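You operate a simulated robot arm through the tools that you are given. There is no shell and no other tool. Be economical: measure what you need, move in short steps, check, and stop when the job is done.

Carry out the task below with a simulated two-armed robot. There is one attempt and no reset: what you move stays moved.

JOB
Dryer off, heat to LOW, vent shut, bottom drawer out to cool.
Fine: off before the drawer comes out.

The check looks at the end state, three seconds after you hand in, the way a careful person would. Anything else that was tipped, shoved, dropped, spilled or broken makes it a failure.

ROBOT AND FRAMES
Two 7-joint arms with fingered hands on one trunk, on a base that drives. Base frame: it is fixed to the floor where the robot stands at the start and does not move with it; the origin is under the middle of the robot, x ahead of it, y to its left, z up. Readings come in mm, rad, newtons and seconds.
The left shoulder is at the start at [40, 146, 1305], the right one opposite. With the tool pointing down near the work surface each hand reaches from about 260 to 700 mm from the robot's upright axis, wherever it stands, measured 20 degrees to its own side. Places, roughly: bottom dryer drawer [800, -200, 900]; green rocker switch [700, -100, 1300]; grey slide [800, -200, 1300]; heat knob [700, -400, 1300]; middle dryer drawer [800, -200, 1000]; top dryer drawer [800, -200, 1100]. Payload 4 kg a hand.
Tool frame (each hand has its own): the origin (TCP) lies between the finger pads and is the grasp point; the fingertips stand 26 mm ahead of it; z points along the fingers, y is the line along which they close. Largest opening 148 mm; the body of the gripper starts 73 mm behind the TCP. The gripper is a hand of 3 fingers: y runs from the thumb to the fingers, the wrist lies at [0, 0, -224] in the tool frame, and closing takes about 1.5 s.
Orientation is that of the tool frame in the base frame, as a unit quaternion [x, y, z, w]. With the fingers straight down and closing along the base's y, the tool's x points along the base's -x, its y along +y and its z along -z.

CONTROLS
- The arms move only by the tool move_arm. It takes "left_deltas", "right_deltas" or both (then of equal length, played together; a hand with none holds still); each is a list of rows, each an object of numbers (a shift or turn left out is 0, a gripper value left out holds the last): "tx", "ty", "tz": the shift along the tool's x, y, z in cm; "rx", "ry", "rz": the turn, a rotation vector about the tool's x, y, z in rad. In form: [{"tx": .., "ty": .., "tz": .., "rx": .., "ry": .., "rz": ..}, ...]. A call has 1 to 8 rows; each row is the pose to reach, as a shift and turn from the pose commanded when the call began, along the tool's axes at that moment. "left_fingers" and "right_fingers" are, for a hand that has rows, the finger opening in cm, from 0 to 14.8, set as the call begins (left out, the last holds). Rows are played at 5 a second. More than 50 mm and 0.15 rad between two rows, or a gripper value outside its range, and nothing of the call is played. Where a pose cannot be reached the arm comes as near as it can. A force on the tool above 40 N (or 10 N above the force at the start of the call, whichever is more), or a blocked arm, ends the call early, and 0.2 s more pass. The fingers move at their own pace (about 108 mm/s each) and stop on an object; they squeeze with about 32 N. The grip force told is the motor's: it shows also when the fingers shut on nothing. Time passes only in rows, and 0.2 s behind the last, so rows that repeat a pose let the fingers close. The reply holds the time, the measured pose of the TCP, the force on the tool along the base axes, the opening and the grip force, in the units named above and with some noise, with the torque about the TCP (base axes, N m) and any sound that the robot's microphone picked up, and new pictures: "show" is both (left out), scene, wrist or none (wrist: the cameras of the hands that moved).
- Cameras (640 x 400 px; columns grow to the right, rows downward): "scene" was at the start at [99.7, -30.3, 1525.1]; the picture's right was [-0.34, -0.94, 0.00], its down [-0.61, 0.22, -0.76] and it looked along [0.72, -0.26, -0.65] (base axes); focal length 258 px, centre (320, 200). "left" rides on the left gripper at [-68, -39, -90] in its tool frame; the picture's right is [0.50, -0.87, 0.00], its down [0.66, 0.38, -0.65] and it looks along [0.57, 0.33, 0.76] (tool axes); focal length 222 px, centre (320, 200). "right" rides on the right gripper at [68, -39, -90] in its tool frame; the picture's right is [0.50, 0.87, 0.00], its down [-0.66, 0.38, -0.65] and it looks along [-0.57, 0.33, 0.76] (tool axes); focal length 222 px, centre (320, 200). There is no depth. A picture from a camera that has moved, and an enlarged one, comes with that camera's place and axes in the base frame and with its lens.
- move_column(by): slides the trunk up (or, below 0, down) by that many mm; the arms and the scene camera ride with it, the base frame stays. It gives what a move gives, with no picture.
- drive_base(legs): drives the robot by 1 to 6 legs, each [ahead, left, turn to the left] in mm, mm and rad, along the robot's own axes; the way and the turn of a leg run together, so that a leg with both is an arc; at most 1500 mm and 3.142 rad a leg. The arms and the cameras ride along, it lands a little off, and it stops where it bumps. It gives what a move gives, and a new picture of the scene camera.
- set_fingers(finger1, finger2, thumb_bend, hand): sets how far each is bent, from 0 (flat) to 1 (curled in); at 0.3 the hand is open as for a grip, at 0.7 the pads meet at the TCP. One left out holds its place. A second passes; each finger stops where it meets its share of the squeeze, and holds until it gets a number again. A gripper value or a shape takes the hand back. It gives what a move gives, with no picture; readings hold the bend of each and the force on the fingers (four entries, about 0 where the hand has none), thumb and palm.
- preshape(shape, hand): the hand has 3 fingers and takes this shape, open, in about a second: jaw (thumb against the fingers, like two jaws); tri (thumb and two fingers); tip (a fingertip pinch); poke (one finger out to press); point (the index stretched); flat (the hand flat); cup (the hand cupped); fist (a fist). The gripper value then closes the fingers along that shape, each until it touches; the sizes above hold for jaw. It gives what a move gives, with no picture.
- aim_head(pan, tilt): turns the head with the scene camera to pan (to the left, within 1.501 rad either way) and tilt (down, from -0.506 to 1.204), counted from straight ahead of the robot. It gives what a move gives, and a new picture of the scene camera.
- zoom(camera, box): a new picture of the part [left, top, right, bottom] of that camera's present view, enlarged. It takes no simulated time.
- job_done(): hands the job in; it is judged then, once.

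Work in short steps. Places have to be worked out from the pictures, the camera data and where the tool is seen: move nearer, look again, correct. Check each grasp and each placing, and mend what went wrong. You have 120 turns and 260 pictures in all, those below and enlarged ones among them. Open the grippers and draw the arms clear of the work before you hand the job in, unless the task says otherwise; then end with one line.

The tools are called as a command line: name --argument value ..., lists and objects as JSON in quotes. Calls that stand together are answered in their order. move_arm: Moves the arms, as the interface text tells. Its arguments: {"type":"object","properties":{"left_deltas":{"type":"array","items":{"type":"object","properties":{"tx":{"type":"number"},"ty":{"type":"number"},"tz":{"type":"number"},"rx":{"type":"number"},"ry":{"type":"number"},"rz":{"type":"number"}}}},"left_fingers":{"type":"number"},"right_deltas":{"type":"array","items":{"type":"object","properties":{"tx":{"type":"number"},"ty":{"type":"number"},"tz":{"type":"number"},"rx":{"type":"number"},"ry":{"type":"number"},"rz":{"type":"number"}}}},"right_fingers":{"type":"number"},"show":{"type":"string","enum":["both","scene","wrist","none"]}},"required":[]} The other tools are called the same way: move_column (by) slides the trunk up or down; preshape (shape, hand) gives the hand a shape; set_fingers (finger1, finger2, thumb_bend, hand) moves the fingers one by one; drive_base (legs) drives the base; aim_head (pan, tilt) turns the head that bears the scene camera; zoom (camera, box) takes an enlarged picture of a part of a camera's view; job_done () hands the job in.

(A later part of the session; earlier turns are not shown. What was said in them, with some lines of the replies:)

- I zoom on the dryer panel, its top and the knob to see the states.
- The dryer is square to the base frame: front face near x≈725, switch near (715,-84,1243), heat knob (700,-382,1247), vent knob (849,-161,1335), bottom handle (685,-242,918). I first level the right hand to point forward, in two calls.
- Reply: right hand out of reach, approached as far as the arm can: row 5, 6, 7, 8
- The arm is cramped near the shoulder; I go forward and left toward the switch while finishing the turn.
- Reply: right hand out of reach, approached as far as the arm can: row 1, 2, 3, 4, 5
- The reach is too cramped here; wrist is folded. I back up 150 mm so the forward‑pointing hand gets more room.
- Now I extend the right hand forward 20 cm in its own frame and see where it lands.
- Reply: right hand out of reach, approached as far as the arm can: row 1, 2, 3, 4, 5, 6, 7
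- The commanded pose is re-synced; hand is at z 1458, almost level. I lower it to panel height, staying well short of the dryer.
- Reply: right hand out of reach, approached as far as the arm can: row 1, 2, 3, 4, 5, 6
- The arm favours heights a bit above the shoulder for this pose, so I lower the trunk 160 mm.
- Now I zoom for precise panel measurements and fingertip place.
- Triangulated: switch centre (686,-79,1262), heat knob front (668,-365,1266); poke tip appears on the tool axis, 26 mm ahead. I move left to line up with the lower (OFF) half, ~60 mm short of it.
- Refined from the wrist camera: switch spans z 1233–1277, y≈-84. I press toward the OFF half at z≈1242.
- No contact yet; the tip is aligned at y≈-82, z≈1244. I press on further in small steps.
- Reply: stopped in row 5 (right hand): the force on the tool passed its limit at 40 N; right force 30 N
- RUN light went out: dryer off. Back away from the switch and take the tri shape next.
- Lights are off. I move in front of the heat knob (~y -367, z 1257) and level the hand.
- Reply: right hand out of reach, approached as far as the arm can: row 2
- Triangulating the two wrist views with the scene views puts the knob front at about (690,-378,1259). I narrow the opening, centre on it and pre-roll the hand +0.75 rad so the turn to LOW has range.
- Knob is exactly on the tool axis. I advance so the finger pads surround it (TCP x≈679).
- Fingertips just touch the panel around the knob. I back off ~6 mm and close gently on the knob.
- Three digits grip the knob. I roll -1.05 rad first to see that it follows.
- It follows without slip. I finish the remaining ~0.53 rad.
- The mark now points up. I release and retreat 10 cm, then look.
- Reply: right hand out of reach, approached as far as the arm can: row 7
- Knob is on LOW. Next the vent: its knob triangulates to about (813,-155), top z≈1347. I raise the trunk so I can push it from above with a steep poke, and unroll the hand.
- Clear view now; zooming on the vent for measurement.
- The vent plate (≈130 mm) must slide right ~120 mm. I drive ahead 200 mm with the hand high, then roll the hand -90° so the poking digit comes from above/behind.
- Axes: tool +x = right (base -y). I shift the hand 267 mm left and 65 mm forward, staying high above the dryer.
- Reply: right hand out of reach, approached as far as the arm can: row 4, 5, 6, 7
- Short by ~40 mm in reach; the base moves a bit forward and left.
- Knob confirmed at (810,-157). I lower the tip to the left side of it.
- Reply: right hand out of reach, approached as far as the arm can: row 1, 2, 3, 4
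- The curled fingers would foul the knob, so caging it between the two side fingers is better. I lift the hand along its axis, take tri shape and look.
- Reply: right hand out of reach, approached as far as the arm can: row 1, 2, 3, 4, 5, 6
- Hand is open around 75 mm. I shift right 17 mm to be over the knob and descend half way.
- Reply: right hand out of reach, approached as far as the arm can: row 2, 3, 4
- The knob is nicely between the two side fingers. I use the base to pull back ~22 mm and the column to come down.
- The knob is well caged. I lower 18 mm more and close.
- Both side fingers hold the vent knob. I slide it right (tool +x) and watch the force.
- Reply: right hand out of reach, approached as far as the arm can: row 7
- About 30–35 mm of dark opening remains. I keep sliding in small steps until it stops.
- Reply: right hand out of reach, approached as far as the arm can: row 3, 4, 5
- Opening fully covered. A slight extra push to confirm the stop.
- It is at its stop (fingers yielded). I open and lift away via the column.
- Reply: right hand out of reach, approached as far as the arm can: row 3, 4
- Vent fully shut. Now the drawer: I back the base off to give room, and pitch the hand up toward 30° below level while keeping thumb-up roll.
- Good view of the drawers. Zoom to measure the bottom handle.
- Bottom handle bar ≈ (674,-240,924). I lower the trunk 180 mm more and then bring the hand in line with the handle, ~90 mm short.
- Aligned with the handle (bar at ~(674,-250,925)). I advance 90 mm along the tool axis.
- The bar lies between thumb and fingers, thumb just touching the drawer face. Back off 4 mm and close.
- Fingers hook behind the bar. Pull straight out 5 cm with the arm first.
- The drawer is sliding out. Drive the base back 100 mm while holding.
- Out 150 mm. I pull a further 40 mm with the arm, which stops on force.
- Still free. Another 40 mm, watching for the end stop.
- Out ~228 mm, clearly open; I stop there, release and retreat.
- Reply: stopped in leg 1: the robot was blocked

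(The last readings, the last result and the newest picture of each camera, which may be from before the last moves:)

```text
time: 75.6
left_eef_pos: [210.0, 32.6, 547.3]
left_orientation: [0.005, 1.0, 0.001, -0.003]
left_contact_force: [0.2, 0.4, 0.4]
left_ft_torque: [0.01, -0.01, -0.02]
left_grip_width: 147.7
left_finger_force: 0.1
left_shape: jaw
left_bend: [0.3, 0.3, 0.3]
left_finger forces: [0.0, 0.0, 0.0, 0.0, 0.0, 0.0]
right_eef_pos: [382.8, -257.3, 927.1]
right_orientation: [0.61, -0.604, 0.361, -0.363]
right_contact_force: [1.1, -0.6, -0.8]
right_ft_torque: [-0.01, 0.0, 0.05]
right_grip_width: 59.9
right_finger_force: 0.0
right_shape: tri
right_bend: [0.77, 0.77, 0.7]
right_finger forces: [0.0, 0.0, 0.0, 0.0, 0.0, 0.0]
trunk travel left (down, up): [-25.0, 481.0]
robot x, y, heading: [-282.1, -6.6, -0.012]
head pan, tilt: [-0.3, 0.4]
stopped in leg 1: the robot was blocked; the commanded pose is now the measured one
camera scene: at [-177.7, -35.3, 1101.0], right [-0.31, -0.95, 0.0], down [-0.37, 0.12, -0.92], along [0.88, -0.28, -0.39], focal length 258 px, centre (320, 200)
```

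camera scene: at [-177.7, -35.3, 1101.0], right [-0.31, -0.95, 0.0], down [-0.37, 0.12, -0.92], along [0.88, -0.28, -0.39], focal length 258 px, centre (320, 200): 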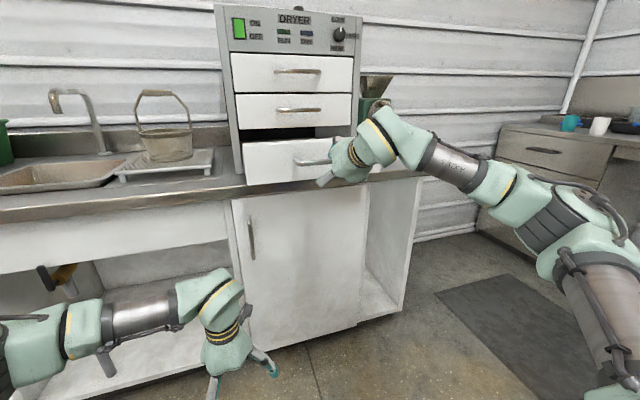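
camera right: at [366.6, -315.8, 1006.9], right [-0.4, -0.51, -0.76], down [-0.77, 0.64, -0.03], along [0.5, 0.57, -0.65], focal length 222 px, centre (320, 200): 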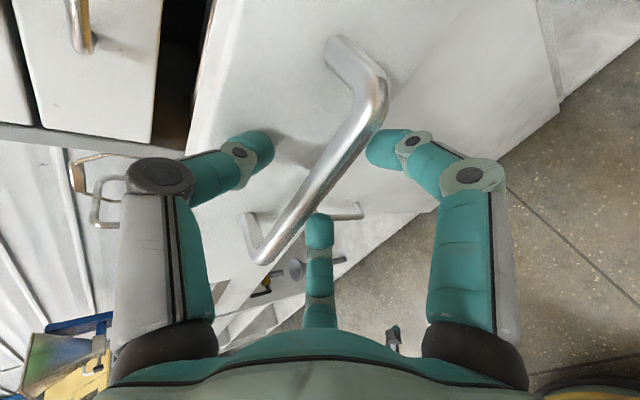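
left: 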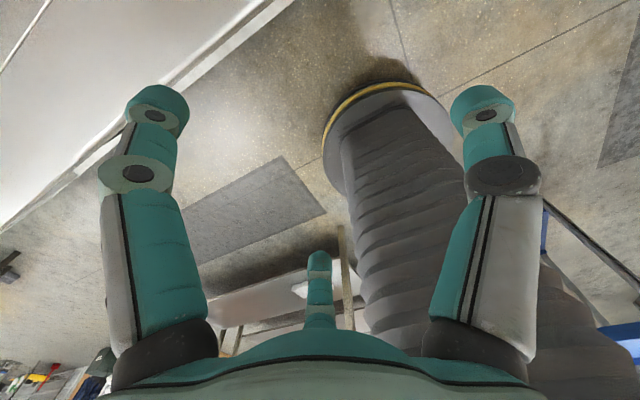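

The base bumped something at -282. I stop driving and look around behind, and at the drawer.

zoom --camera "right" --box '[0, 0, 640, 400]'

aim_head --pan -1.5 --tilt 0.9

aim_head --pan 1.5 --tilt 0.9

```text
1.00 times, centred on (320, 200) of right (not enlarged: the box is as wide or as high as the picture)
camera zoom: at [322.8, -324.5, 1004.2], right [-0.41, -0.51, -0.76], down [-0.76, 0.65, -0.02], along [0.5, 0.57, -0.65], focal length 222 px, centre (320, 200)
```

zoom: 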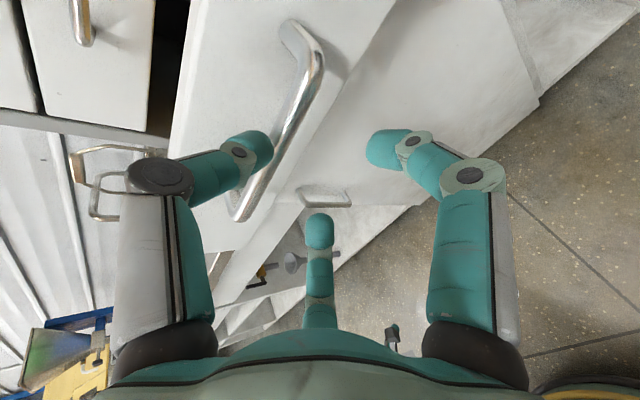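

```text
time: 77.0
left_eef_pos: [209.3, 33.5, 548.2]
left_orientation: [0.005, 1.0, 0.001, 0.0]
left_contact_force: [-0.8, 0.1, 0.2]
left_ft_torque: [0.05, 0.0, 0.02]
left_grip_width: 147.5
left_finger_force: 0.2
left_shape: jaw
left_bend: [0.3, 0.3, 0.3]
left_finger forces: [0.1, 0.0, 0.1, 0.0, 0.1, 0.0]
right_eef_pos: [381.8, -256.1, 929.6]
right_orientation: [0.611, -0.604, 0.362, -0.363]
right_contact_force: [0.0, 0.5, -0.7]
right_ft_torque: [-0.02, 0.02, -0.01]
right_grip_width: 59.9
right_finger_force: 0.0
right_shape: tri
right_bend: [0.77, 0.77, 0.7]
right_finger forces: [0.1, 0.1, 0.0, 0.0, 0.0, 0.1]
trunk travel left (down, up): [-25.0, 481.0]
robot x, y, heading: [-288.3, -2.5, -0.009]
head pan, tilt: [-1.499, 0.901]
camera scene: at [-262.4, -81.0, 1058.2], right [-1.0, -0.06, 0.0], down [-0.05, 0.78, -0.62], along [0.04, -0.62, -0.78], focal length 258 px, centre (320, 200)
```

scene: 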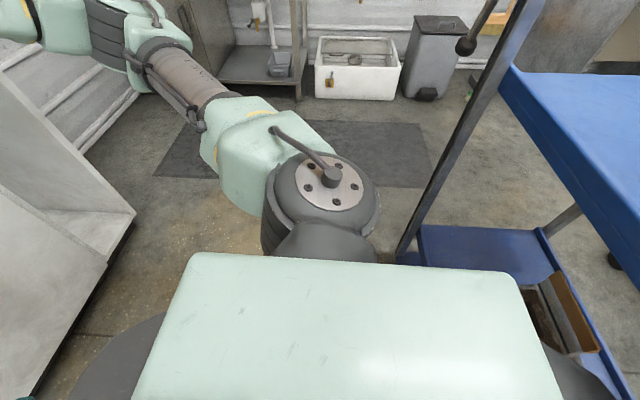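

```text
time: 79.6
left_eef_pos: [210.0, 33.3, 548.7]
left_orientation: [0.004, 1.0, 0.001, 0.0]
left_contact_force: [0.2, -0.4, -0.8]
left_ft_torque: [0.03, -0.02, 0.01]
left_grip_width: 147.9
left_finger_force: 0.1
left_shape: jaw
left_bend: [0.3, 0.3, 0.3]
left_finger forces: [0.0, 0.1, 0.1, 0.0, 0.0, 0.0]
right_eef_pos: [382.1, -255.6, 928.4]
right_orientation: [0.611, -0.603, 0.361, -0.363]
right_contact_force: [0.0, -0.3, 0.2]
right_ft_torque: [-0.04, 0.0, -0.01]
right_grip_width: 59.9
right_finger_force: 0.0
right_shape: tri
right_bend: [0.77, 0.77, 0.7]
right_finger forces: [0.1, 0.2, 0.0, 0.0, 0.0, 0.0]
trunk travel left (down, up): [-25.0, 481.0]
robot x, y, heading: [-288.5, -2.8, -0.008]
head pan, tilt: [1.499, 0.901]
camera scene: at [-260.8, 69.6, 1058.2], right [1.0, -0.08, 0.0], down [-0.07, -0.78, -0.62], along [0.05, 0.62, -0.78], focal length 258 px, centre (320, 200)
```

scene: 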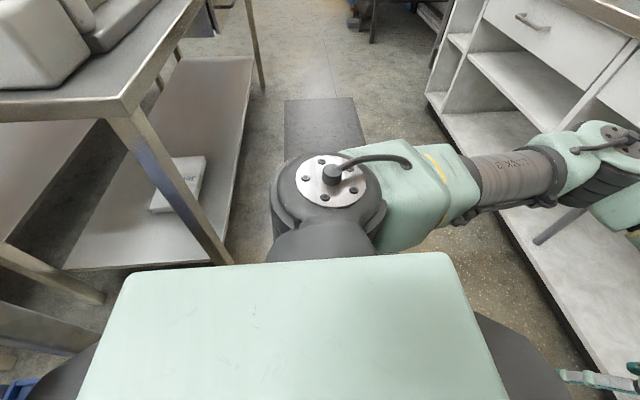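

Behind is a blue trolley / steel table; it appears upright and undisturbed. I retract the right arm clear of the handle, then look at the result.

move_arm --right_deltas '[{"tz": -2}, {"tz": -4}, {"tz": -6}, {"tz": -7, "tx": 4}, {"tz": -7, "tx": 8}, {"tz": -7, "tx": 12}, {"tz": -7, "tx": 15}]' --right_fingers 8 --show "wrist"

aim_head --pan -0.3 --tilt 0.3

drive_base --legs '[[20, 0, 0]]'

```text
time: 81.2
left_eef_pos: [209.9, 32.1, 547.9]
left_orientation: [0.005, 1.0, 0.001, 0.0]
left_contact_force: [0.4, 0.3, 0.1]
left_ft_torque: [0.02, -0.01, -0.02]
left_grip_width: 147.9
left_finger_force: 0.1
left_shape: jaw
left_bend: [0.3, 0.3, 0.3]
left_finger forces: [0.1, 0.0, 0.1, 0.0, 0.0, 0.0]
right_eef_pos: [320.0, -406.3, 960.7]
right_orientation: [0.611, -0.604, 0.362, -0.363]
right_contact_force: [-0.5, 0.0, 1.0]
right_ft_torque: [0.02, 0.0, -0.03]
right_grip_width: 79.5
right_finger_force: 0.1
right_shape: tri
right_bend: [0.35, 0.34, 0.7]
right_finger forces: [0.0, 0.0, 0.0, 0.0, 0.0, 0.0]
trunk travel left (down, up): [-25.0, 481.0]
robot x, y, heading: [-287.9, -5.4, -0.014]
head pan, tilt: [1.499, 0.901]
camera right: at [260.4, -473.3, 1038.3], right [-0.41, -0.51, -0.76], down [-0.76, 0.65, -0.03], along [0.51, 0.57, -0.65], focal length 222 px, centre (320, 200)
```

right: 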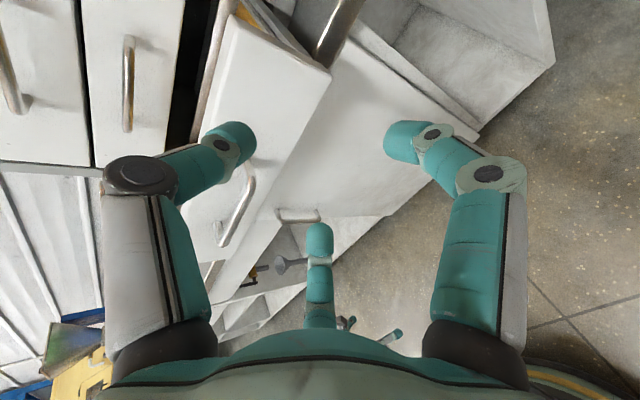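

```text
time: 83.0
left_eef_pos: [210.1, 31.8, 549.6]
left_orientation: [0.004, 1.0, 0.001, 0.0]
left_contact_force: [-0.1, -0.7, -1.2]
left_ft_torque: [0.02, 0.01, -0.01]
left_grip_width: 148.1
left_finger_force: 0.1
left_shape: jaw
left_bend: [0.3, 0.3, 0.3]
left_finger forces: [0.1, 0.0, 0.0, 0.0, 0.0, 0.0]
right_eef_pos: [319.2, -405.8, 961.2]
right_orientation: [0.611, -0.603, 0.361, -0.363]
right_contact_force: [0.9, 0.9, 0.4]
right_ft_torque: [-0.03, 0.02, 0.01]
right_grip_width: 79.3
right_finger_force: 0.0
right_shape: tri
right_bend: [0.35, 0.34, 0.7]
right_finger forces: [0.1, 0.0, 0.1, 0.0, 0.0, 0.0]
trunk travel left (down, up): [-25.0, 481.0]
robot x, y, heading: [-285.3, -1.9, -0.009]
head pan, tilt: [-0.3, 0.3]
camera scene: at [-178.2, -34.2, 1110.4], right [-0.31, -0.95, 0.0], down [-0.28, 0.09, -0.96], along [0.91, -0.29, -0.3], focal length 258 px, centre (320, 200)
```

scene: 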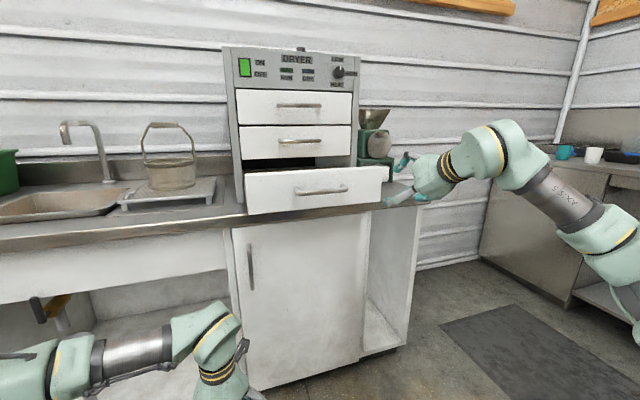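

```text
time: 83.8
left_eef_pos: [230.4, 32.3, 547.5]
left_orientation: [0.005, 1.0, 0.001, -0.001]
left_contact_force: [0.0, -0.2, 0.0]
left_ft_torque: [0.0, 0.04, 0.03]
left_grip_width: 148.0
left_finger_force: 0.0
left_shape: jaw
left_bend: [0.3, 0.3, 0.3]
left_finger forces: [0.0, 0.1, 0.1, 0.0, 0.1, 0.0]
right_eef_pos: [341.1, -404.5, 959.9]
right_orientation: [0.611, -0.604, 0.361, -0.363]
right_contact_force: [-0.5, 0.7, -0.3]
right_ft_torque: [0.0, 0.05, -0.01]
right_grip_width: 79.6
right_finger_force: 0.1
right_shape: tri
right_bend: [0.35, 0.34, 0.7]
right_finger forces: [0.1, 0.0, 0.0, 0.0, 0.0, 0.0]
trunk travel left (down, up): [-25.0, 481.0]
robot x, y, heading: [-267.5, -5.4, -0.008]
head pan, tilt: [-0.3, 0.3]
camera scene: at [-157.2, -34.4, 1110.3], right [-0.31, -0.95, 0.0], down [-0.28, 0.09, -0.95], along [0.91, -0.29, -0.3], focal length 258 px, centre (320, 200)
```

scene: 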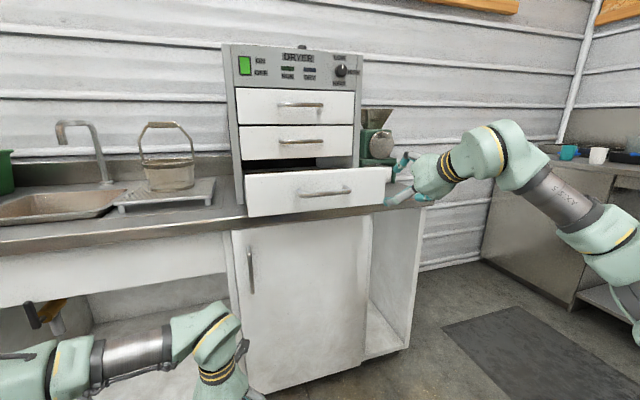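

Drawer is out and level. A last zoom on the panel.

zoom --camera "scene" --box '[210, 30, 410, 155]'

zoom --camera "scene" --box '[210, 130, 410, 255]'

```text
3.20 times, centred on (310, 92) of scene
camera zoom: at [-157.2, -34.4, 1110.3], right [-0.31, -0.95, 0.0], down [-0.28, 0.09, -0.95], along [0.91, -0.29, -0.3], focal length 826 px, centre (352, 544)
```

zoom: 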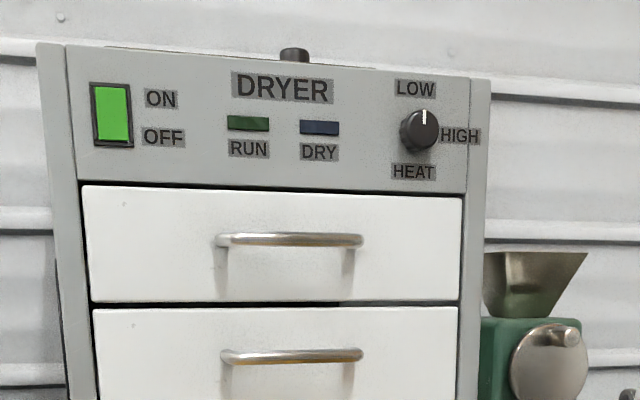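

```text
3.20 times, centred on (310, 192) of scene
camera zoom: at [-157.2, -34.4, 1110.3], right [-0.31, -0.95, 0.0], down [-0.28, 0.09, -0.95], along [0.91, -0.29, -0.3], focal length 826 px, centre (352, 224)
```

zoom: 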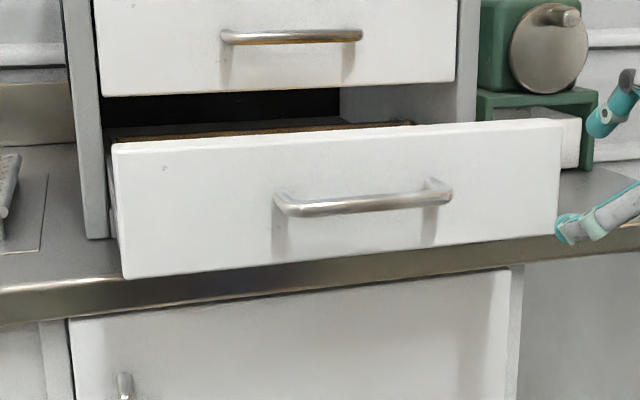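

All four items check out: lights off, heat on LOW, vent shut and the bottom drawer out, with both arms clear.

job_done

```text
The job is handed in.
```

The dryer is off, heat is on LOW, the vent is shut and the bottom drawer is pulled out about 23 cm to cool. I switched it off before opening the drawer. While backing away, the base bumped something behind it (a blue trolley or steel table), which still looked upright with nothing fallen.
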